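You operate a simulated robot arm through the tools that you are given. There is no shell and no other tool. Be economical: measure what you need, move in short steps, check, and stop when the job is done.

You run a simulated two-armed robot. Do the job below in one go: nothing can be reset, and whatever is moved stays where it is left.

Task
Hold the blue tub on the top of the purple chest steady with one hand and put the green cube from the top of the purple chest in it with the other.

Only the result counts: the job must be done as asked and must still hold three seconds after the hand-in. Knocking over, shifting, dropping, spilling or breaking anything else fails it.

Robot
Two 6-joint arms with two-finger parallel grippers on one trunk, on a base that drives. Base frame: it is fixed to the floor where the robot stands at the start and does not move with it; the origin is under the middle of the robot, x ahead of it, y to its left, z up. Readings come in mm, degrees, newtons and seconds.
The left shoulder is at the start at [80, 216, 1610], the right one opposite. With the tool pointing down near the work surface each hand reaches from about 100 to 680 mm from the robot's upright axis, wherever it stands, measured 20 degrees to its own side. Payload 3.43 kg a hand.
Tool frame (each hand has its own): the origin (TCP) lies between the finger pads and is the grasp point; the fingertips stand 30 mm ahead of it; z points along the fingers, y is the line along which they close. The gripper opens to 94 mm. The fingers are 28 mm wide and 10 mm thick; the gripper's body (50 by 96 mm) begins 55 mm behind the TCP.
Orientation is that of the tool frame in the base frame, as [roll, pitch, yaw] about the fixed x, y, z axes, in that order (R = Rz(yaw) Ry(pitch) Rx(roll)). With the fingers straight down and closing along the base's y, the tool's x points along the base's -x, its y along +y and its z along -z.

Tools
- The arms move only by the tool step_arm. It takes "left_rows", "right_rows" or both (then of equal length, played together; a hand with none holds still); each is a list of rows, each a list of 7 numbers: the finger opening in mm, from 0 to 94, then the shift along the tool's x, y, z in units of 40 mm (1.0 is 40 mm), then the turn, a rotation vector about the tool's x, y, z in units of 8 degrees (1.0 is 8 degrees). In form: [[gripper, dx, dy, dz, rx, ry, rz], ...]. A call has 1 to 8 rows; each row shifts and turns the commanded pose from where the row before left it, along the tool's axes as they then stand. A call with a number of a shift or a turn outside -1 to 1 is refused whole. Rows are played at 5 a second. More than 50 mm and 8.6 degrees between two rows, or a gripper value outside its range, and nothing of the call is played. Where a pose cannot be reached the arm comes as near as it can. A force on the tool above 40 N (or 10 N above the force at the start of the call, whichever is more), or a blocked arm, ends the call early, and 0.2 s more pass. Each finger travels about 72 mm/s and halts on what it meets, pressing with about 31 N; the grip force reading is that of the motor and also rises with nothing between the fingers. The clock runs only during rows and for 0.2 s after the last one: add rows that do not move to give the fingers time. It gives the time, the measured TCP pose, the force on the tool (base axes), the opening and the grip force at its end, in the units of the frame above (readings bear some noise), with the torque about the TCP (base axes, N m) and any sound that the robot's microphone picked up.
- Cameras (640 x 400 px; columns grow to the right, rows downward): "scene" is now at [94.6, 23.1, 1769]; the picture's right is [0.49, -0.87, 0.00], its down [-0.76, -0.43, -0.49] and it looks along [0.43, 0.24, -0.87] (base axes); focal length 251 px, centre (320, 200). "left" rides on the left gripper at [76, -14, -102] in its tool frame; the picture's right is [0.18, 0.98, 0.00], its down [-0.75, 0.14, -0.64] and it looks along [-0.63, 0.12, 0.77] (tool axes); focal length 243 px, centre (320, 200). "right" rides on the right gripper at [76, 14, -103] in its tool frame; the picture's right is [-0.18, 0.98, 0.00], its down [-0.75, -0.14, -0.64] and it looks along [-0.63, -0.12, 0.77] (tool axes); focal length 243 px, centre (320, 200). There is no depth. A picture from a camera that has moved, and an enlarged one, comes with that camera's place and axes in the base frame and with its lens. The place of the scene camera against the robot may be out by one fixed shift of up to 25 mm in any direction.
- capture(camera): a new picture of that camera. The clock stands still meanwhile.
- raise_lower(by): slides the trunk up (or, below 0, down) by that many mm; the arms and the scene camera ride with it, the base frame stays. It gives what a move gives, with no picture.
- drive_base(legs): drives the robot by 1 to 6 legs, each [ahead, left, turn to the left] in mm, mm and degrees, along the robot's own axes; the way and the turn of a leg run together, so that a leg with both is an arc; at most 1500 mm and 180 degrees a leg. The arms and the cameras ride along, it lands a little off, and it stops where it bumps. It gives what a move gives.
- pan_tilt(pan, tilt): turns the head with the scene camera to pan (to the left, within 86 degrees either way) and tilt (down, from -29 to 69), counted from straight ahead of the robot. It gives what a move gives.
- zoom(camera, box): a new picture of the part [left, top, right, bottom] of that camera's present view, enlarged. The clock stands still meanwhile.
- close_job(): hands the job in; it is judged then, once.

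Work in short steps. Places have to be worked out from the pictures, the camera data and where the tool is seen: move nearer, look again, correct. Check each grasp and each placing, and mend what went wrong. You have 120 turns and 108 pictures in all, those below and enlarged ones among them. Open the grippers and draw the arms clear of the work before you hand the job in, unless the task says otherwise; then end with one line.

The tools are called after ">>>" as name(argument=value, ...) on one line, values as JSON. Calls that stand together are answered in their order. step_arm: Moves the arms, as the interface text tells. Its arguments: {"type":"object","properties":{"left_rows":{"type":"array","items":{"type":"array","items":{"type":"number"}}},"right_rows":{"type":"array","items":{"type":"array","items":{"type":"number"}}}},"required":[]} The other tools are called the same way: raise_lower (by) slides the trunk up or down; drive_base (legs) drives the base; pan_tilt (pan, tilt) turns the head that bears the scene camera; capture (camera) takes a picture; zoom (camera, box) takes an enlarged picture of a part of a camera's view; close_job () hands the job in.

At the start:

```text
clock: 0.0
left_eef_pos: [414.9, 484.7, 1062.5]
left_tcp_rot: [-179.9, -0.1, -180.0]
left_force: [0.0, 0.8, 0.2]
left_wrist_torque: [-0.01, 0.0, -0.01]
left_grip_width: 93.9
left_finger_force: 0.2
right_eef_pos: [453.9, 76.4, 1063.9]
right_tcp_rot: [-180.0, 0.0, -180.0]
right_force: [0.0, 0.0, 0.0]
right_wrist_torque: [-0.02, -0.04, 0.01]
right_grip_width: 94.3
right_finger_force: 0.2
trunk travel left (down, up): [-840.0, 0.0]
robot x, y, heading: [2.2, 1.4, 0.1]
head pan, tilt: [29.5, 60.4]
```

scene: 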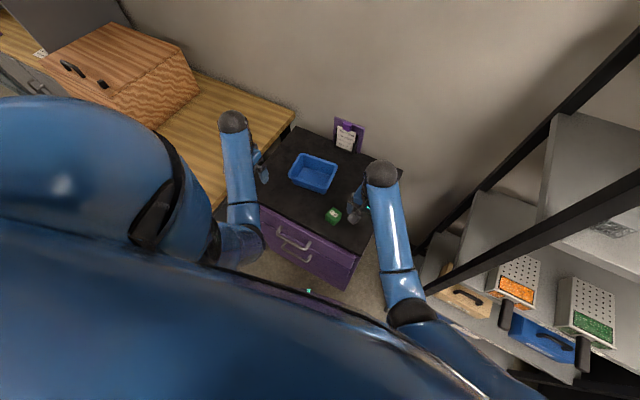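
right: 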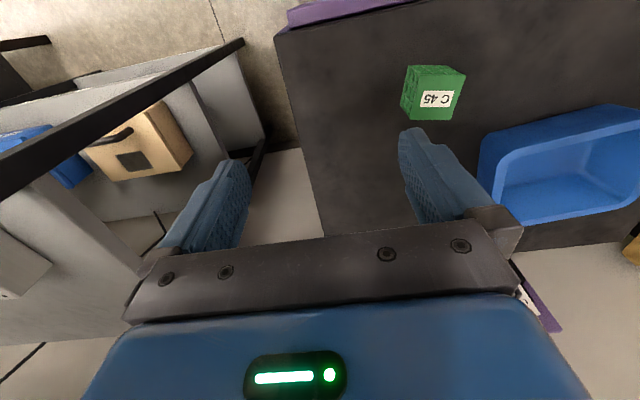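
left: 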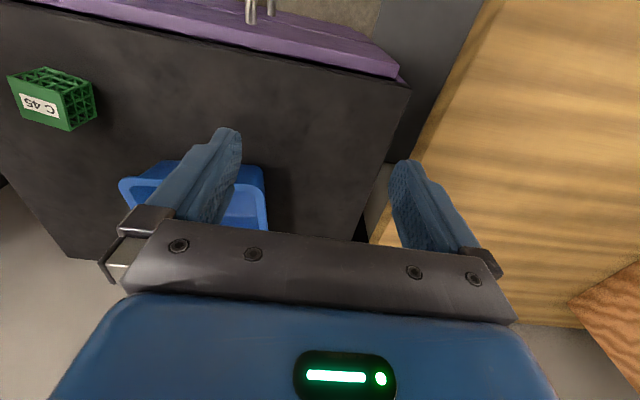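

The two wrist views put the cube near (479, 198, 886) and the scene view puts the tub near (622, 370). I'll zoom the scene view to measure the tub.

>>> zoom(camera="scene", box=[230, 100, 420, 290])

>>> zoom(camera="right", box=[380, 40, 640, 240])

```text
2.11 times, centred on (325, 195) of scene
camera zoom: at [94.6, 23.1, 1769.0], right [0.49, -0.87, 0.0], down [-0.76, -0.43, -0.49], along [0.43, 0.24, -0.87], focal length 529 px, centre (310, 210)
```

zoom: 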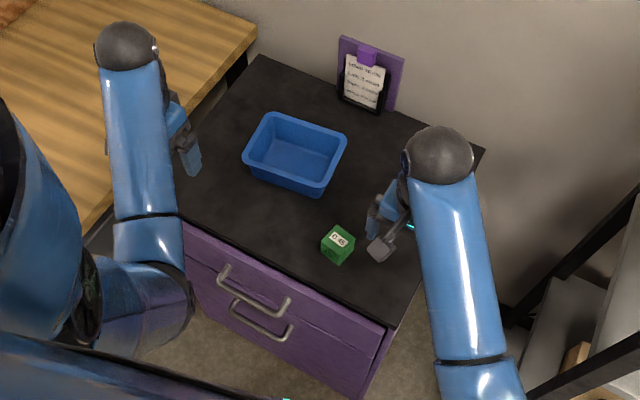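

```text
2.00 times, centred on (510, 140) of right
camera zoom: at [377.9, 91.5, 1166.2], right [0.18, 0.98, 0.0], down [0.75, -0.14, 0.64], along [0.63, -0.12, -0.77], focal length 485 px, centre (-60, 320)
```

zoom: 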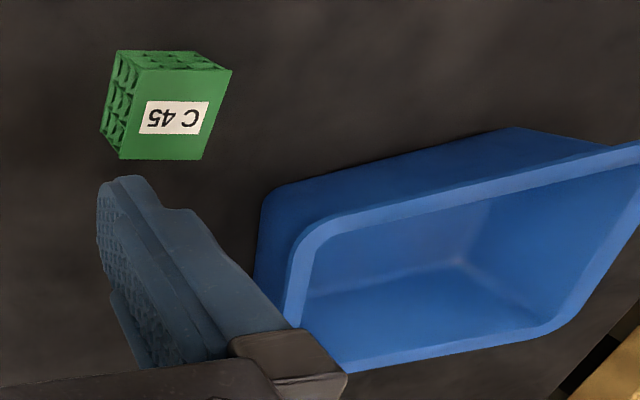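

The cube has about a 45 mm side, sits near (479, 194), is yawed about -10° and has its top near z 905. The tub rim spans roughly x 550–680, y 275–450. I'll lift both hands, slide the robot left, and then lower the trunk to gain reach.

>>> step_arm(left_rows=[[94, 0, 0, -1, 0, 0, 0], [94, 0, 0, -1, 0, 0, 0], [94, 0, 0, -1, 0, 0, 0], [94, 0, 0, -1, 0, 0, 0], [94, 0, 0, -1, 0, 0, 0]], right_rows=[[94, 0, 0, -1, 0, 0, 0], [94, 0, 0, -1, 0, 0, 0], [94, 0, 0, -1, 0, 0, 0], [94, 0, 0, -1, 0, 0, 0], [94, 0, 0, -1, 0, 0, 0]])

>>> drive_base(legs=[[0, 200, 0]])

>>> raise_lower(by=-200)

>>> capture(camera="scene")

>>> capture(camera="right")

>>> capture(camera="left")

```text
clock: 1.2
left_eef_pos: [477.9, 536.8, 1103.3]
left_tcp_rot: [180.0, 0.0, -180.0]
left_force: [1.1, 0.4, -0.6]
left_wrist_torque: [0.0, -0.02, -0.01]
left_grip_width: 94.1
left_finger_force: 0.0
left hand out of reach, approached as far as the arm can: row 1, 2, 3, 4, 5
right_eef_pos: [522.0, 128.5, 1143.8]
right_tcp_rot: [-180.0, 0.0, 179.9]
right_force: [0.5, 0.2, -0.4]
right_wrist_torque: [0.01, -0.01, -0.05]
right_grip_width: 93.9
right_finger_force: 0.1
right hand out of reach, approached as far as the arm can: row 1, 2, 3, 4, 5
trunk travel left (down, up): [-840.0, 0.0]
robot x, y, heading: [0.9, 1.7, -0.0]
head pan, tilt: [29.5, 60.4]
```

```text
clock: 2.8
left_eef_pos: [475.0, 726.0, 1106.9]
left_tcp_rot: [179.8, 0.0, -179.9]
left_force: [-0.8, -0.8, 0.1]
left_wrist_torque: [0.01, 0.02, 0.01]
left_grip_width: 93.9
left_finger_force: 0.0
right_eef_pos: [521.1, 317.4, 1146.4]
right_tcp_rot: [179.6, 0.1, -179.9]
right_force: [0.7, -0.1, -0.9]
right_wrist_torque: [0.04, -0.02, 0.03]
right_grip_width: 94.2
right_finger_force: 0.1
trunk travel left (down, up): [-840.0, 0.0]
robot x, y, heading: [1.3, 189.5, 0.1]
head pan, tilt: [29.5, 60.4]
```

```text
clock: 4.9
left_eef_pos: [475.1, 727.3, 911.0]
left_tcp_rot: [179.6, 0.5, -179.9]
left_force: [3.7, 2.7, 36.9]
left_wrist_torque: [-1.78, 0.4, 0.12]
left_grip_width: 92.9
left_finger_force: 0.1
right_eef_pos: [518.6, 319.8, 946.9]
right_tcp_rot: [179.8, 0.2, -179.9]
right_force: [-0.2, -0.4, -0.7]
right_wrist_torque: [0.01, 0.03, 0.0]
right_grip_width: 94.2
right_finger_force: 0.0
trunk travel left (down, up): [-640.0, 200.0]
robot x, y, heading: [0.1, 192.6, 0.2]
head pan, tilt: [29.5, 60.4]
```

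```text
102 pictures are left
camera scene: at [91.7, 213.5, 1569.9], right [0.49, -0.87, 0.0], down [-0.75, -0.43, -0.5], along [0.43, 0.25, -0.87], focal length 251 px, centre (320, 200)
```

scene: 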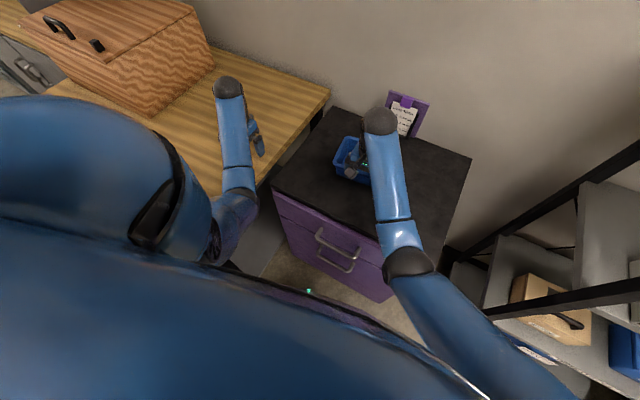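

```text
101 pictures are left
camera right: at [441.9, 333.9, 1049.9], right [0.18, 0.98, 0.0], down [0.75, -0.14, 0.64], along [0.63, -0.11, -0.77], focal length 243 px, centre (320, 200)
```

right: 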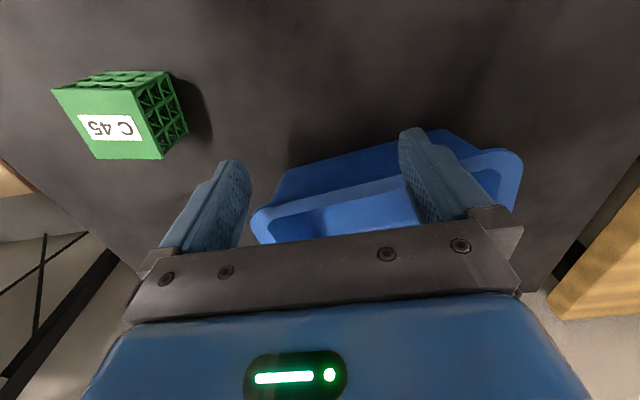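

```text
100 pictures are left
camera left: at [397.6, 713.5, 1012.5], right [-0.19, 0.98, 0.01], down [0.75, 0.14, 0.65], along [0.64, 0.12, -0.76], focal length 243 px, centre (320, 200)
```

left: 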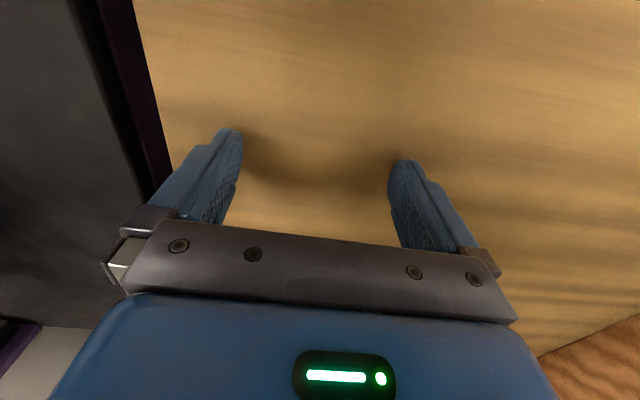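

The left hand touched the table at the end of the descent (37 N), because the upward arm move hadn't fully been reached. I'll lift both hands now.

>>> step_arm(left_rows=[[94, 0, 0, -1, 0, 0, 0], [94, 0, 0, -1, 0, 0, 0], [94, 0, 0, 0, 0, 0, 0]], right_rows=[[94, 0, 0, -1, 0, 0, 0], [94, 0, 0, -1, 0, 0, 0], [94, 0, 0, 0, 0, 0, 0]])

```text
clock: 5.7
left_eef_pos: [505.4, 752.1, 938.0]
left_tcp_rot: [179.8, 0.2, -179.8]
left_force: [-0.5, 0.2, -0.4]
left_wrist_torque: [0.01, 0.01, -0.01]
left_grip_width: 94.0
left_finger_force: 0.0
left hand out of reach, approached as far as the arm can: row 1, 2
right_eef_pos: [550.4, 346.7, 991.8]
right_tcp_rot: [180.0, 0.1, -179.9]
right_force: [-0.6, -0.3, 0.5]
right_wrist_torque: [-0.01, 0.01, -0.01]
right_grip_width: 94.1
right_finger_force: 0.1
right hand out of reach, approached as far as the arm can: row 1, 2
trunk travel left (down, up): [-640.0, 200.0]
robot x, y, heading: [-3.5, 193.0, -0.1]
head pan, tilt: [29.5, 60.4]
```

Lifting is limited by arm folding at this trunk height, so I'll raise the trunk by 120 mm. Then I'll move the right hand toward the cube and look.

>>> raise_lower(by=120)

>>> step_arm(right_rows=[[94, 0, -1, 0.7, 0, 0, 0], [94, 0.5, -1, 0.7, 0, 0, 0], [94, 0.6, -1, 0.7, 0, 0, 0], [94, 0.6, -0.6, 0.7, 0, 0, 0], [94, 0, 0, 0, 0, 0, 0]])

>>> capture(camera="right")

>>> capture(camera="scene")

```text
clock: 7.2
left_eef_pos: [506.9, 754.6, 1055.5]
left_tcp_rot: [179.9, 0.2, -179.9]
left_force: [-0.7, 0.1, 0.1]
left_wrist_torque: [-0.01, -0.01, -0.01]
left_grip_width: 93.8
left_finger_force: 0.1
right_eef_pos: [551.1, 348.9, 1110.6]
right_tcp_rot: [180.0, 0.2, -179.9]
right_force: [0.0, 0.3, 0.2]
right_wrist_torque: [-0.02, 0.0, -0.01]
right_grip_width: 93.8
right_finger_force: 0.1
trunk travel left (down, up): [-760.0, 80.0]
robot x, y, heading: [-3.9, 194.0, 0.1]
head pan, tilt: [29.5, 60.4]
```

```text
refused: row 2 steps farther than a row can; nothing moved
```

```text
99 pictures are left
camera right: at [474.5, 362.0, 1214.3], right [0.18, 0.98, 0.0], down [0.75, -0.14, 0.64], along [0.63, -0.12, -0.77], focal length 243 px, centre (320, 200)
```

right: 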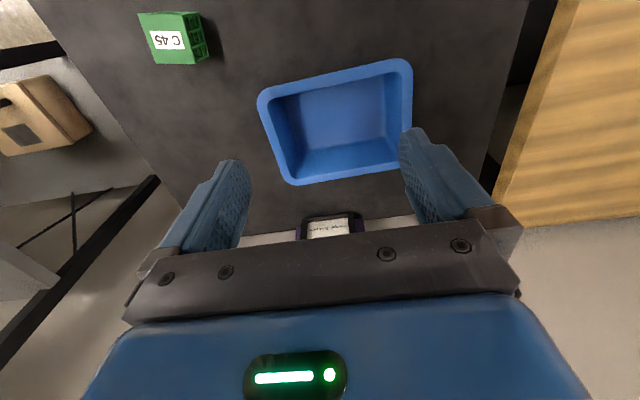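

```text
98 pictures are left
camera scene: at [94.8, 216.9, 1688.9], right [0.49, -0.87, 0.0], down [-0.76, -0.43, -0.49], along [0.43, 0.24, -0.87], focal length 251 px, centre (320, 200)
```

scene: 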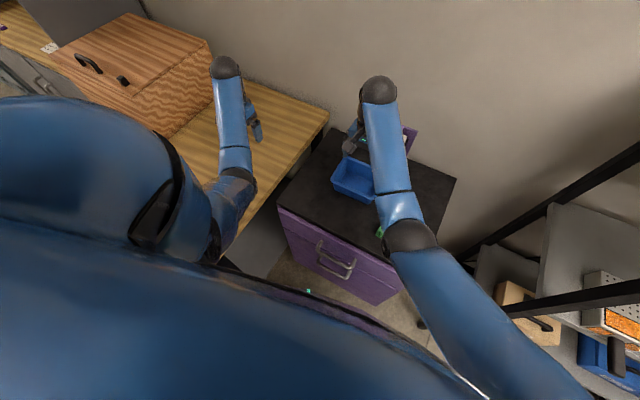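

The tub rim spans about x 545–682, y 277–446, nearly square to the axes. I'll lower the right hand a little and move it over the cube.

>>> step_arm(right_rows=[[94, 0, 0, 1, 0, 0, 0], [94, 0, 0, 1, 0, 0, 0], [94, 0, 0, 1, 0, 0, 0], [94, 0.45, -0.97, 0.2, 0, 0, 0], [94, 0.45, -0.97, 0.2, 0, 0, 0], [94, 0.45, -0.97, 0.2, 0, 0, 0], [94, 0.45, -0.97, 0.2, 0, 0, 0], [94, 0, 0, 0, 0, 0, 0]])

>>> capture(camera="right")

```text
clock: 9.0
left_eef_pos: [506.2, 752.8, 1056.9]
left_tcp_rot: [179.9, 0.2, -180.0]
left_force: [-0.6, -0.6, -0.6]
left_wrist_torque: [-0.01, 0.0, -0.02]
left_grip_width: 94.1
left_finger_force: 0.0
right_eef_pos: [476.7, 191.1, 960.2]
right_tcp_rot: [179.9, 0.0, -179.9]
right_force: [0.3, -0.4, 0.7]
right_wrist_torque: [0.02, -0.02, 0.03]
right_grip_width: 93.9
right_finger_force: 0.1
trunk travel left (down, up): [-760.0, 80.0]
robot x, y, heading: [-0.2, 194.7, 0.2]
head pan, tilt: [29.5, 60.4]
```

```text
97 pictures are left
camera right: at [399.7, 205.5, 1062.7], right [0.18, 0.98, 0.0], down [0.75, -0.14, 0.64], along [0.63, -0.12, -0.77], focal length 243 px, centre (320, 200)
```

right: 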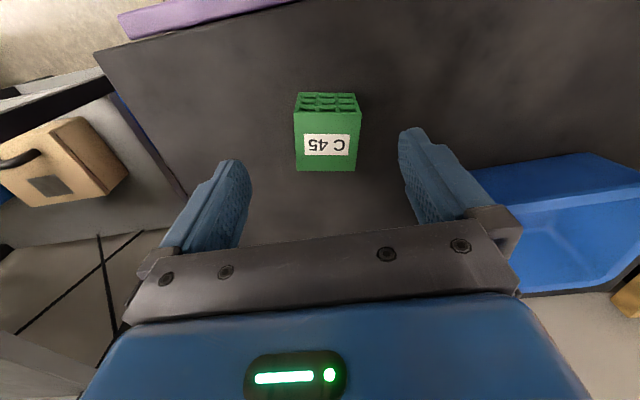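

The cube is centred at (479, 195), yaw -10°, with its top at 905 and the chest top near 863. I'll bring the left hand over the tub's left wall and turn the right hand by -10° to line up with the cube.

>>> step_arm(left_rows=[[94, -0.334, -0.978, 0.18, 0, 0, 0], [94, -0.334, -0.978, 0.18, 0, 0, 0], [94, -0.334, -0.978, 0.18, 0, 0, 0], [94, -0.334, -0.978, 0.18, 0, 0, 0], [94, -0.334, -0.978, 0.18, 0, 0, 0], [94, -0.334, -0.978, 0.18, 0, 0, 0], [94, -0.334, -0.978, 0.18, 0, 0, 0], [94, -0.334, -0.978, 0.18, 0, 0, 0]], right_rows=[[94, -0.05, 0.1, 0, 0, 0, 0.6], [94, 0, 0, 0, 0, 0, 0.65], [94, 0, 0, 0, 0, 0, 0], [94, 0, 0, 0, 0, 0, 0], [94, 0, 0, 0, 0, 0, 0], [94, 0, 0, 0, 0, 0, 0], [94, 0, 0, 0, 0, 0, 0], [94, 0, 0, 0, 0, 0, 0]])

>>> capture(camera="left")

>>> capture(camera="right")

```text
clock: 10.8
left_eef_pos: [615.4, 441.2, 996.0]
left_tcp_rot: [179.8, 0.0, -179.9]
left_force: [0.6, -0.3, -0.6]
left_wrist_torque: [0.04, -0.01, -0.02]
left_grip_width: 94.0
left_finger_force: 0.1
left hand out of reach, approached as far as the arm can: row 1
right_eef_pos: [481.2, 193.6, 959.3]
right_tcp_rot: [180.0, 0.0, 170.1]
right_force: [0.2, -0.1, -0.8]
right_wrist_torque: [0.01, -0.03, 0.0]
right_grip_width: 94.0
right_finger_force: 0.1
trunk travel left (down, up): [-760.0, 80.0]
robot x, y, heading: [1.6, 192.2, 0.0]
head pan, tilt: [29.5, 60.4]
```

```text
96 pictures are left
camera left: at [539.1, 425.9, 1098.5], right [-0.19, 0.98, 0.0], down [0.75, 0.14, 0.64], along [0.63, 0.12, -0.76], focal length 243 px, centre (320, 200)
```

left: 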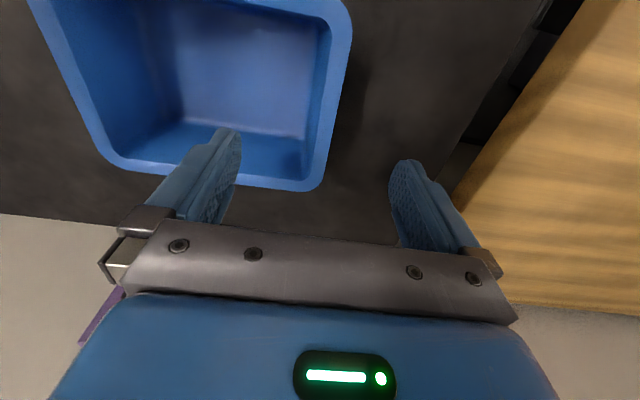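

```text
95 pictures are left
camera right: at [407.6, 222.0, 1062.5], right [0.35, 0.94, 0.0], down [0.72, -0.27, 0.64], along [0.6, -0.22, -0.77], focal length 243 px, centre (320, 200)
```

right: 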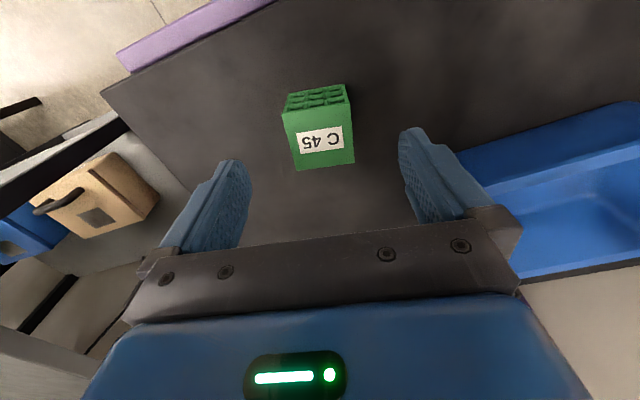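

Both hands are lined up. I'll lower the left hand so its fingers straddle the tub's left wall, and the right hand so its fingers straddle the cube.

>>> step_arm(left_rows=[[94, 0, -0.08, 0.7, 0, 0, 0], [94, 0, 0, 0.7, 0, 0, 0], [94, 0, 0, 0.6, 0, 0, 0], [94, 0, 0, 0, 0, 0, 0]], right_rows=[[94, 0.04, 0.05, 0.6, 0, 0, 0], [94, 0, 0, 0.6, 0, 0, 0], [94, 0, 0, 0.3, 0, 0, 0], [94, 0, 0, 0, 0, 0, 0]])

>>> capture(camera="left")

>>> capture(camera="right")

```text
clock: 11.8
left_eef_pos: [615.3, 438.3, 914.8]
left_tcp_rot: [180.0, 0.3, -179.8]
left_force: [-0.2, -0.2, 0.3]
left_wrist_torque: [-0.03, 0.0, 0.0]
left_grip_width: 94.0
left_finger_force: 0.0
right_eef_pos: [481.3, 199.9, 900.5]
right_tcp_rot: [179.8, 0.1, 170.1]
right_force: [-0.1, 0.0, 0.3]
right_wrist_torque: [-0.01, 0.04, -0.01]
right_grip_width: 94.3
right_finger_force: 0.1
trunk travel left (down, up): [-760.0, 80.0]
robot x, y, heading: [-1.4, 190.8, 0.1]
head pan, tilt: [29.5, 60.4]
```

```text
94 pictures are left
camera left: at [538.8, 424.0, 1017.8], right [-0.19, 0.98, 0.0], down [0.75, 0.14, 0.64], along [0.63, 0.12, -0.76], focal length 243 px, centre (320, 200)
```

left: 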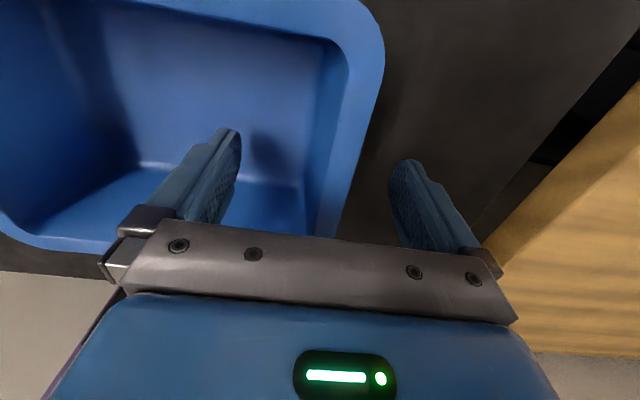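

```text
93 pictures are left
camera right: at [407.2, 226.9, 1003.0], right [0.35, 0.94, 0.0], down [0.72, -0.27, 0.64], along [0.6, -0.22, -0.77], focal length 243 px, centre (320, 200)
```

right: 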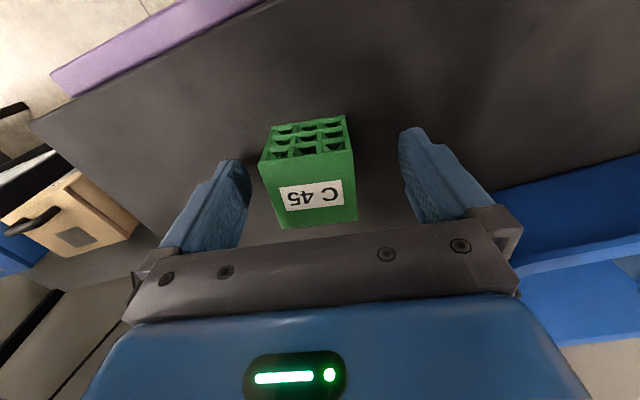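

The cube sits slightly to the -y side between the right fingers, and the tub wall is well between the left ones. I'll nudge the right hand and close both grippers.

>>> step_arm(left_rows=[[94, 0, 0.05, 0, 0, 0, 0], [50, 0, 0, 0, 0, 0, 0], [20, 0, 0, 0, 0, 0, 0], [0, 0, 0, 0, 0, 0, 0], [0, 0, 0, 0, 0, 0, 0], [0, 0, 0, 0, 0, 0, 0]], right_rows=[[94, 0, -0.12, 0.05, 0, 0, 0], [94, 0, 0, 0, 0, 0, 0], [70, 0, 0, 0, 0, 0, 0], [40, 0, 0, 0, 0, 0, 0], [30, 0, 0, 0, 0, 0, 0], [30, 0, 0, 0, 0, 0, 0]])

>>> capture(camera="left")

>>> capture(camera="right")

```text
clock: 13.2
left_eef_pos: [617.0, 439.9, 915.6]
left_tcp_rot: [179.9, 0.3, -179.9]
left_force: [3.4, -1.7, 6.0]
left_wrist_torque: [-1.07, 0.24, 0.64]
left_grip_width: 9.6
left_finger_force: 31.0
right_eef_pos: [479.6, 194.7, 898.8]
right_tcp_rot: [179.9, 0.1, 170.1]
right_force: [-0.3, -0.5, 0.3]
right_wrist_torque: [0.03, -0.03, 0.01]
right_grip_width: 48.3
right_finger_force: 30.8
trunk travel left (down, up): [-760.0, 80.0]
robot x, y, heading: [-0.8, 191.8, 0.2]
head pan, tilt: [29.5, 60.4]
```

```text
92 pictures are left
camera left: at [540.1, 425.3, 1018.5], right [-0.19, 0.98, 0.0], down [0.75, 0.14, 0.65], along [0.63, 0.12, -0.76], focal length 243 px, centre (320, 200)
```

left: 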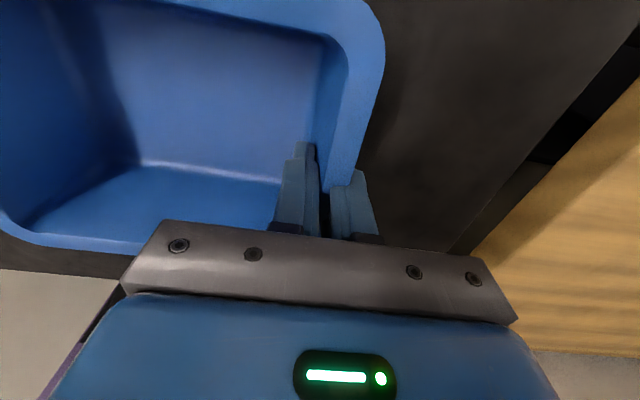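

```text
91 pictures are left
camera right: at [406.8, 221.1, 1001.4], right [0.35, 0.94, 0.0], down [0.72, -0.27, 0.64], along [0.6, -0.22, -0.77], focal length 243 px, centre (320, 200)
```

right: 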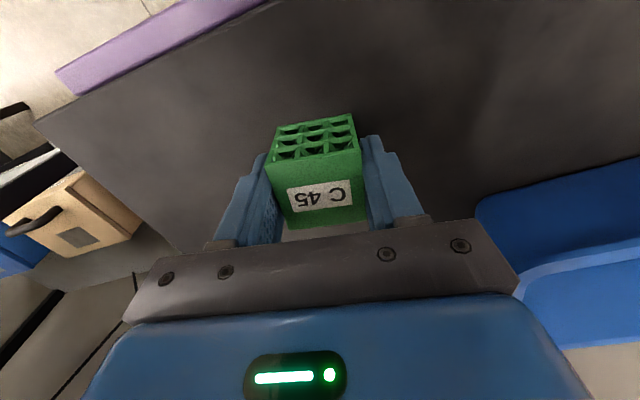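

Both grips hold: cube at 48 mm and tub wall at 9.6 mm, each at 31 N. I'll lift the cube straight up, then ahead and higher, staying to the right of the tub.

>>> step_arm(right_rows=[[30, 0, 0, -0.7, 0, 0, 0], [30, 0, 0, -0.7, 0, 0, 0], [30, -0.7, 0, -0.3, 0, 0, -0.6], [30, -0.7, 0, -0.5, 0, 0, -0.65], [30, -0.7, 0, -0.5, 0, 0, 0], [30, 0, 0, 0, 0, 0, 0]])

>>> capture(camera="right")

```text
clock: 14.6
left_eef_pos: [616.8, 439.3, 915.2]
left_tcp_rot: [179.8, 0.3, -179.8]
left_force: [3.7, 0.2, 6.9]
left_wrist_torque: [-1.11, 0.21, 0.68]
left_grip_width: 9.7
left_finger_force: 30.7
right_eef_pos: [564.0, 186.7, 1004.5]
right_tcp_rot: [179.9, 0.0, -179.9]
right_force: [-0.4, -0.4, -0.2]
right_wrist_torque: [0.01, 0.01, 0.0]
right_grip_width: 48.1
right_finger_force: 30.8
trunk travel left (down, up): [-760.0, 80.0]
robot x, y, heading: [-1.7, 197.6, 0.4]
head pan, tilt: [29.5, 60.4]
```

```text
90 pictures are left
camera right: at [487.2, 200.5, 1107.6], right [0.18, 0.98, 0.0], down [0.75, -0.14, 0.64], along [0.63, -0.12, -0.77], focal length 243 px, centre (320, 200)
```

right: 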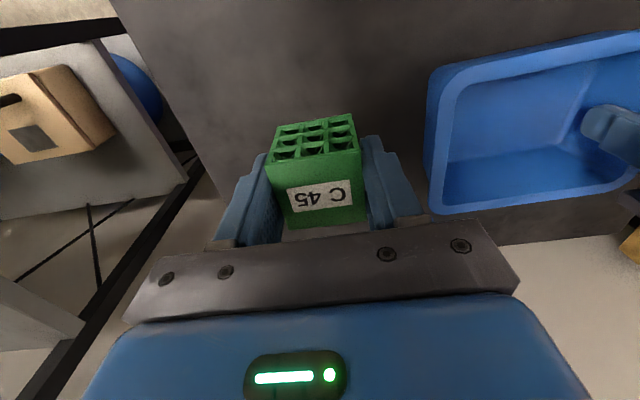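

The cube is held firmly. Before going over the tub, I'll turn the right hand +90° in base yaw so its fingers close along x and its camera faces away from the left hand.

>>> step_arm(right_rows=[[30, 0, 0, 0, 0, 0, -1], [30, 0, 0, 0, 0, 0, -1], [30, 0, 0, 0, 0, 0, -1], [30, 0, 0, 0, 0, 0, -1], [30, 0, 0, 0, 0, 0, -1], [30, 0, 0, 0, 0, 0, -1]])

>>> step_arm(right_rows=[[30, 0, 0, 0, 0, 0, -1], [30, 0, 0, 0, 0, 0, -1], [30, 0, 0, 0, 0, 0, -1], [30, 0, 0, 0, 0, 0, -1], [30, 0, 0, 0, 0, 0, -1], [30, 0, 0, 0, 0, 0, -0.25]])

>>> capture(camera="right")

>>> capture(camera="scene")

```text
clock: 16.0
left_eef_pos: [616.1, 440.6, 915.9]
left_tcp_rot: [179.9, 0.2, -179.9]
left_force: [4.5, -0.1, 6.3]
left_wrist_torque: [-1.13, 0.05, 0.62]
left_grip_width: 10.0
left_finger_force: 30.9
right_eef_pos: [563.7, 187.1, 1006.7]
right_tcp_rot: [-180.0, 0.2, -131.8]
right_force: [-0.2, 0.3, -0.3]
right_wrist_torque: [0.0, -0.01, 0.02]
right_grip_width: 48.6
right_finger_force: 31.5
trunk travel left (down, up): [-760.0, 80.0]
robot x, y, heading: [-0.2, 193.2, 0.3]
head pan, tilt: [29.5, 60.4]
```

```text
clock: 17.4
left_eef_pos: [616.8, 440.3, 915.7]
left_tcp_rot: [180.0, 0.2, -179.9]
left_force: [2.9, 1.1, 6.8]
left_wrist_torque: [-1.16, 0.06, 0.68]
left_grip_width: 9.6
left_finger_force: 30.5
right_eef_pos: [563.1, 187.9, 1006.8]
right_tcp_rot: [-179.9, 0.1, -89.8]
right_force: [0.6, -0.1, -0.2]
right_wrist_torque: [0.01, 0.0, 0.0]
right_grip_width: 48.5
right_finger_force: 31.4
trunk travel left (down, up): [-760.0, 80.0]
robot x, y, heading: [-2.8, 193.5, 0.1]
head pan, tilt: [29.5, 60.4]
```

```text
89 pictures are left
camera right: at [548.3, 110.8, 1108.5], right [-0.98, 0.18, 0.0], down [0.14, 0.75, 0.64], along [0.12, 0.63, -0.77], focal length 243 px, centre (320, 200)
```

right: 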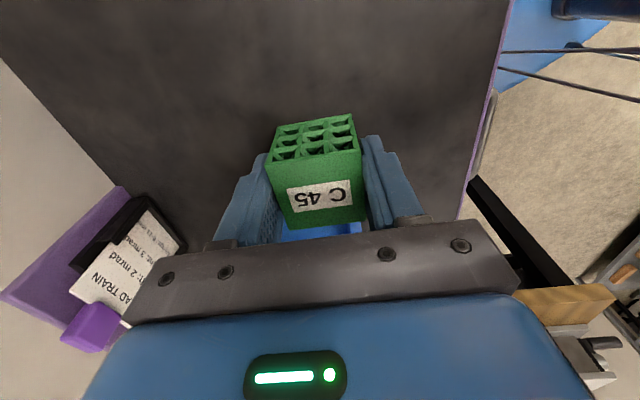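

```text
88 pictures are left
camera scene: at [94.3, 216.5, 1689.0], right [0.49, -0.87, 0.0], down [-0.76, -0.43, -0.49], along [0.43, 0.24, -0.87], focal length 251 px, centre (320, 200)
```

scene: 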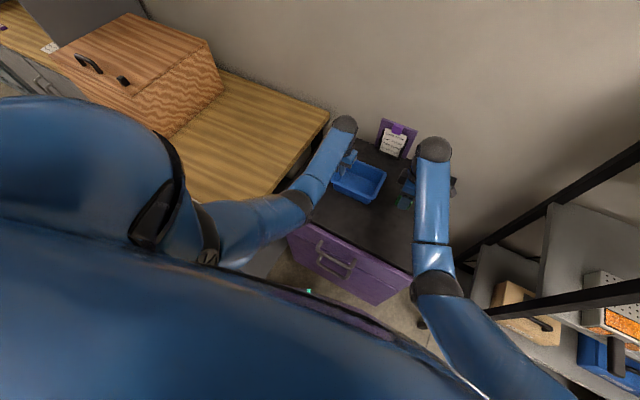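

Tool x now points along base -y and tool y along base -x. I'll carry the cube over the right part of the tub, to about (613, 325).

>>> step_arm(right_rows=[[30, -0.69, -0.25, 0, 0, 0, 0], [30, -0.69, -0.25, 0, 0, 0, 0], [30, -0.69, -0.25, 0, 0, 0, 0], [30, -0.69, -0.25, 0, 0, 0, 0], [30, -0.69, -0.25, 0, 0, 0, 0], [30, 0, 0, 0, 0, 0, 0]])

>>> capture(camera="right")

>>> capture(camera="left")

>>> zoom(camera="scene", box=[280, 90, 480, 230])

```text
clock: 18.8
left_eef_pos: [617.9, 439.5, 915.7]
left_tcp_rot: [179.7, 0.2, -179.9]
left_force: [3.6, 2.3, 6.7]
left_wrist_torque: [-1.08, 0.21, 0.5]
left_grip_width: 9.5
left_finger_force: 31.1
right_eef_pos: [611.6, 327.5, 1006.7]
right_tcp_rot: [-179.8, 0.1, -89.9]
right_force: [0.4, -0.8, -0.1]
right_wrist_torque: [0.01, -0.05, -0.01]
right_grip_width: 48.1
right_finger_force: 30.8
trunk travel left (down, up): [-760.0, 80.0]
robot x, y, heading: [-1.7, 187.7, 0.5]
head pan, tilt: [29.5, 60.4]
```

```text
87 pictures are left
camera right: at [596.1, 250.2, 1108.7], right [-0.98, 0.18, 0.0], down [0.14, 0.75, 0.64], along [0.12, 0.63, -0.77], focal length 243 px, centre (320, 200)
```

right: 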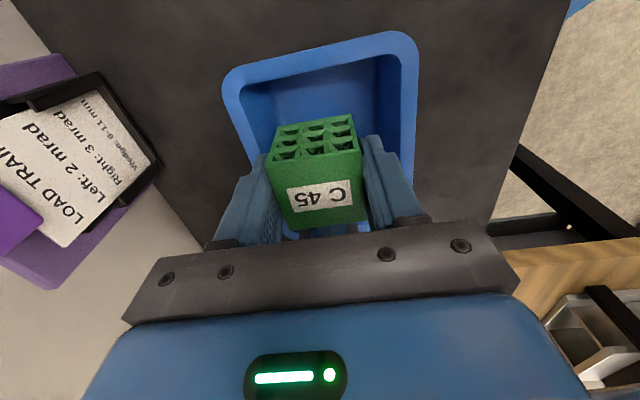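

```text
86 pictures are left
camera left: at [539.5, 425.6, 1018.0], right [-0.19, 0.98, 0.0], down [0.75, 0.14, 0.64], along [0.63, 0.12, -0.76], focal length 243 px, centre (320, 200)
```

left: 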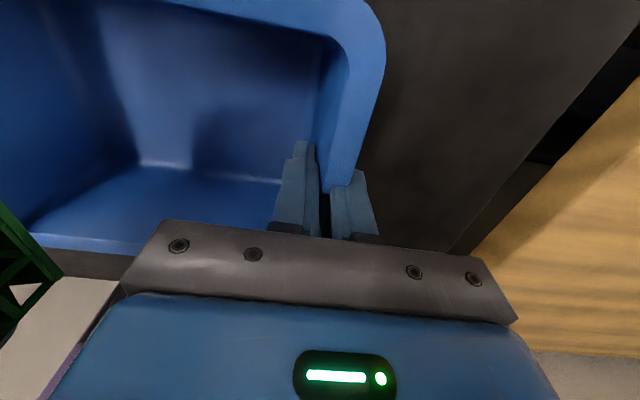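

```text
2.86 times, centred on (380, 160) of scene
camera zoom: at [94.3, 215.9, 1689.0], right [0.49, -0.87, 0.0], down [-0.76, -0.43, -0.49], along [0.43, 0.24, -0.87], focal length 718 px, centre (149, 314)
```

zoom: 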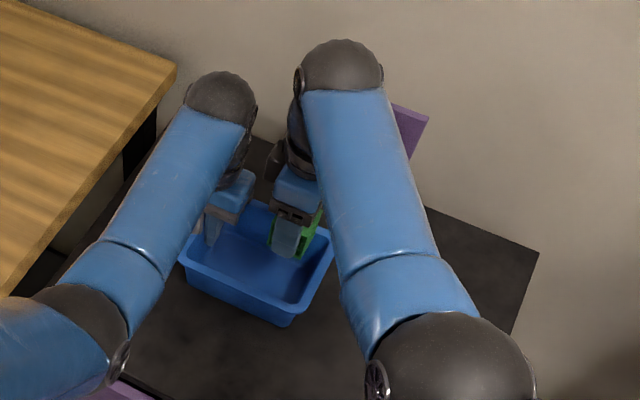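

The cube is centred in x over the tub and clear of the left hand. I'll shift it 6 mm toward +y and lower it in.

>>> step_arm(right_rows=[[30, -0.15, 0, 0.3, 0, 0, 0], [30, 0, 0, 0.6, 0, 0, 0], [30, 0, 0, 0.6, 0, 0, 0], [30, 0, 0, 0.5, 0, 0, 0], [30, 0, 0, 0, 0, 0, 0]])

>>> capture(camera="right")

```text
clock: 20.0
left_eef_pos: [617.4, 440.6, 914.5]
left_tcp_rot: [179.8, 0.2, -179.9]
left_force: [2.7, 0.1, 6.9]
left_wrist_torque: [-1.11, 0.09, 0.51]
left_grip_width: 9.5
left_finger_force: 30.5
right_eef_pos: [595.2, 319.1, 932.7]
right_tcp_rot: [-179.8, 0.0, -89.9]
right_force: [-0.3, 0.6, -0.4]
right_wrist_torque: [-0.03, -0.01, 0.01]
right_grip_width: 48.5
right_finger_force: 30.9
right hand out of reach, approached as far as the arm can: row 2, 3, 4
trunk travel left (down, up): [-760.0, 80.0]
robot x, y, heading: [1.5, 193.7, 0.1]
head pan, tilt: [29.5, 60.4]
```

```text
84 pictures are left
camera right: at [580.3, 243.0, 1036.3], right [-0.98, 0.18, 0.0], down [0.14, 0.75, 0.64], along [0.12, 0.63, -0.77], focal length 243 px, centre (320, 200)
```

right: 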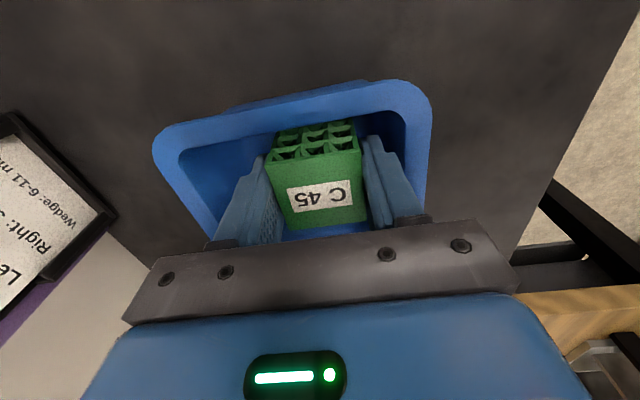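

The right hand hit its reach limit and was drawn slightly toward the robot: (595, 319, 933), cube inside the tub with no contact. I'll back up 12 mm and move ahead 9 mm to recentre between the walls.

>>> step_arm(right_rows=[[30, 0, 0, -0.3, 0, 0, 0], [30, 0, -0.22, 0, 0, 0, 0], [30, 0, 0, 0, 0, 0, 0]])

>>> capture(camera="right")

```text
clock: 20.8
left_eef_pos: [616.9, 439.7, 915.7]
left_tcp_rot: [179.8, 0.2, -179.9]
left_force: [2.8, 1.5, 6.1]
left_wrist_torque: [-1.09, 0.28, 0.42]
left_grip_width: 9.4
left_finger_force: 30.8
right_eef_pos: [604.0, 318.5, 946.4]
right_tcp_rot: [-179.9, 0.1, -89.9]
right_force: [0.1, 0.2, -0.3]
right_wrist_torque: [-0.03, 0.0, -0.02]
right_grip_width: 48.7
right_finger_force: 31.1
trunk travel left (down, up): [-760.0, 80.0]
robot x, y, heading: [-2.6, 191.8, 0.0]
head pan, tilt: [29.5, 60.4]
```

```text
83 pictures are left
camera right: at [589.0, 242.4, 1049.3], right [-0.98, 0.18, 0.0], down [0.14, 0.75, 0.64], along [0.12, 0.63, -0.77], focal length 243 px, centre (320, 200)
```

right: 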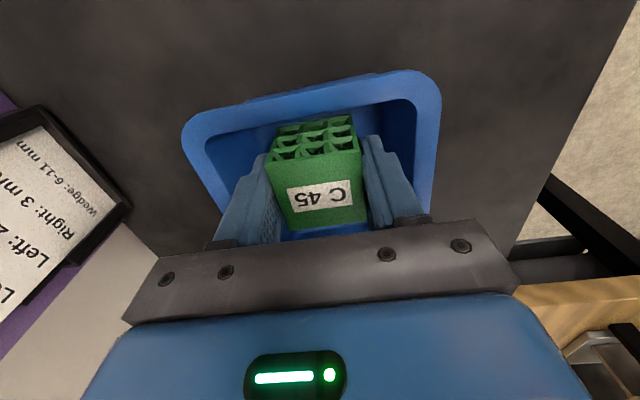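

The cube is well inside the rim, about 40 mm above the floor. I'll open moderately so it drops in, while the left hand holds the tub.

>>> step_arm(right_rows=[[52, 0, 0, 0, 0, 0, 0], [60, 0, 0, 0, 0, 0, 0], [60, 0, 0, 0, 0, 0, 0], [60, 0, 0, 0, 0, 0, 0], [60, 0, 0, -0.8, 0, 0, 0], [60, 0, 0, -0.8, 0, 0, 0]])

>>> capture(camera="right")

>>> capture(camera="left")

```text
clock: 22.2
left_eef_pos: [615.7, 440.6, 916.5]
left_tcp_rot: [179.9, 0.2, -180.0]
left_force: [1.9, -0.4, 6.4]
left_wrist_torque: [-1.09, 0.19, 0.41]
left_grip_width: 9.5
left_finger_force: 31.3
right_eef_pos: [602.9, 318.5, 1009.1]
right_tcp_rot: [179.9, 0.0, -90.0]
right_force: [0.6, -0.1, 0.3]
right_wrist_torque: [0.0, -0.02, -0.01]
right_grip_width: 59.9
right_finger_force: 0.0
trunk travel left (down, up): [-760.0, 80.0]
robot x, y, heading: [-5.7, 190.5, 0.1]
head pan, tilt: [29.5, 60.4]
```

```text
82 pictures are left
camera right: at [588.4, 241.9, 1112.7], right [-0.98, 0.18, 0.0], down [0.14, 0.75, 0.64], along [0.12, 0.63, -0.77], focal length 243 px, centre (320, 200)
```

right: 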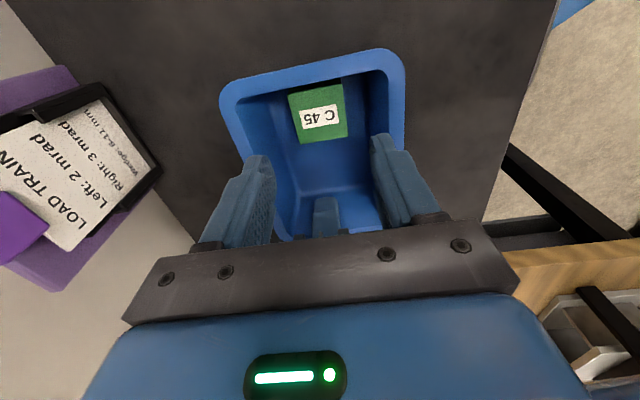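

```text
81 pictures are left
camera left: at [539.3, 425.8, 1018.0], right [-0.19, 0.98, 0.0], down [0.75, 0.14, 0.64], along [0.63, 0.12, -0.76], focal length 243 px, centre (320, 200)
```

left: 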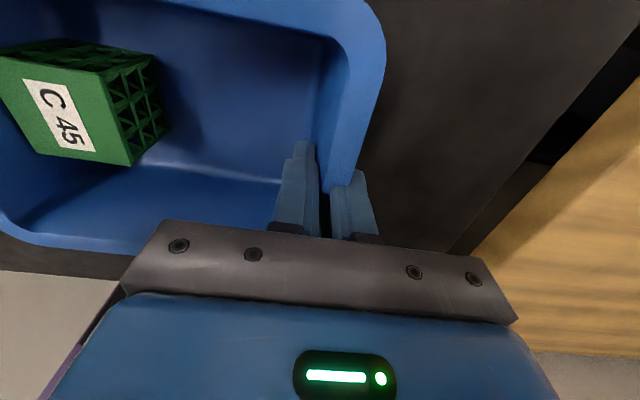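

The cube lies upright in the tub. I'll withdraw the right hand to the right, then open the left hand and lift it clear.

>>> step_arm(right_rows=[[60, 0.9, 0, 0, 0, 0, 0], [60, 0.9, 0, 0, 0, 0, 0], [60, 0.9, 0, 0, 0, 0, 0], [60, 0.8, 0, 0, 0, 0, 0]])

>>> step_arm(left_rows=[[30, 0, 0, 0, 0, 0, 0], [60, 0, 0, 0, 0, 0, 0], [60, 0, 0, 0, 0, 0, 0], [60, 0, 0, -0.6, 0, 0, 0], [60, 0, 0, -0.8, 0, 0, 0], [60, 0, 0, -0.8, 0, 0, 0], [60, 0, 0, 0, 0, 0, 0]])

>>> capture(camera="left")

>>> capture(camera="scene")

```text
clock: 23.2
left_eef_pos: [615.3, 438.8, 915.1]
left_tcp_rot: [179.8, 0.3, -179.9]
left_force: [2.2, 1.9, 6.8]
left_wrist_torque: [-0.99, 0.22, 0.39]
left_grip_width: 9.7
left_finger_force: 31.1
right_eef_pos: [605.0, 180.0, 1009.6]
right_tcp_rot: [-179.7, 0.2, -89.9]
right_force: [-0.2, -0.1, 0.1]
right_wrist_torque: [0.03, -0.04, -0.01]
right_grip_width: 60.1
right_finger_force: 0.0
trunk travel left (down, up): [-760.0, 80.0]
robot x, y, heading: [-1.3, 192.7, 0.2]
head pan, tilt: [29.5, 60.4]
```

```text
clock: 24.8
left_eef_pos: [616.9, 442.2, 1003.5]
left_tcp_rot: [179.9, 0.1, -180.0]
left_force: [0.4, 0.5, 0.6]
left_wrist_torque: [0.0, 0.0, 0.01]
left_grip_width: 60.3
left_finger_force: 0.1
right_eef_pos: [605.1, 180.6, 1007.9]
right_tcp_rot: [-179.9, 0.1, -89.9]
right_force: [-0.4, -0.8, 0.5]
right_wrist_torque: [0.02, 0.0, 0.02]
right_grip_width: 60.3
right_finger_force: 0.1
trunk travel left (down, up): [-760.0, 80.0]
robot x, y, heading: [-0.3, 191.7, 0.3]
head pan, tilt: [29.5, 60.4]
```

```text
80 pictures are left
camera left: at [539.8, 427.1, 1106.5], right [-0.19, 0.98, 0.0], down [0.75, 0.14, 0.64], along [0.63, 0.12, -0.76], focal length 243 px, centre (320, 200)
```

left: 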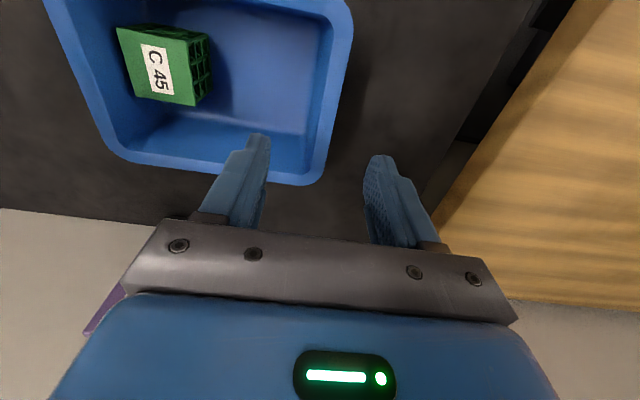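

```text
79 pictures are left
camera scene: at [94.8, 216.8, 1689.0], right [0.49, -0.87, 0.0], down [-0.76, -0.43, -0.49], along [0.43, 0.24, -0.87], focal length 251 px, centre (320, 200)
```

scene: 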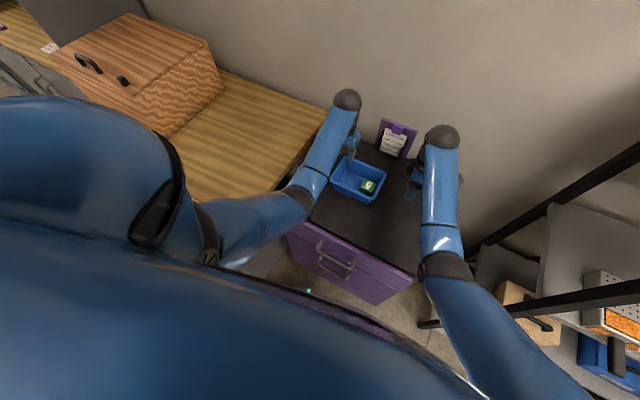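

The tub is where it was, with the cube inside. I'll move the left hand sideways off the tub, then hand in.

>>> step_arm(left_rows=[[60, 0, 0.9, -0.2, 0, 0, 0], [60, 0, 0.9, -0.2, 0, 0, 0], [60, 0, 0.9, -0.2, 0, 0, 0], [60, 0, 0, 0, 0, 0, 0]])

>>> close_job()

```text
clock: 25.8
left_eef_pos: [617.5, 549.9, 1026.6]
left_tcp_rot: [180.0, 0.1, -179.9]
left_force: [-0.7, -0.3, -0.1]
left_wrist_torque: [0.01, -0.02, 0.0]
left_grip_width: 59.9
left_finger_force: 0.0
right_eef_pos: [604.2, 181.8, 1008.9]
right_tcp_rot: [-179.8, 0.1, -89.9]
right_force: [0.1, 0.2, -0.2]
right_wrist_torque: [0.01, 0.01, -0.01]
right_grip_width: 60.1
right_finger_force: 0.0
trunk travel left (down, up): [-760.0, 80.0]
robot x, y, heading: [0.1, 193.9, 0.3]
head pan, tilt: [29.5, 60.4]
```

```text
The job is handed in.
```

The green cube is in the blue tub, which the left hand held while the right hand dropped the cube in from about 40 mm above the tub's floor; both hands are now open and clear, and the only unintended contact was the left hand briefly pressing the wooden table at about 37 N early on, with nothing seen to move.
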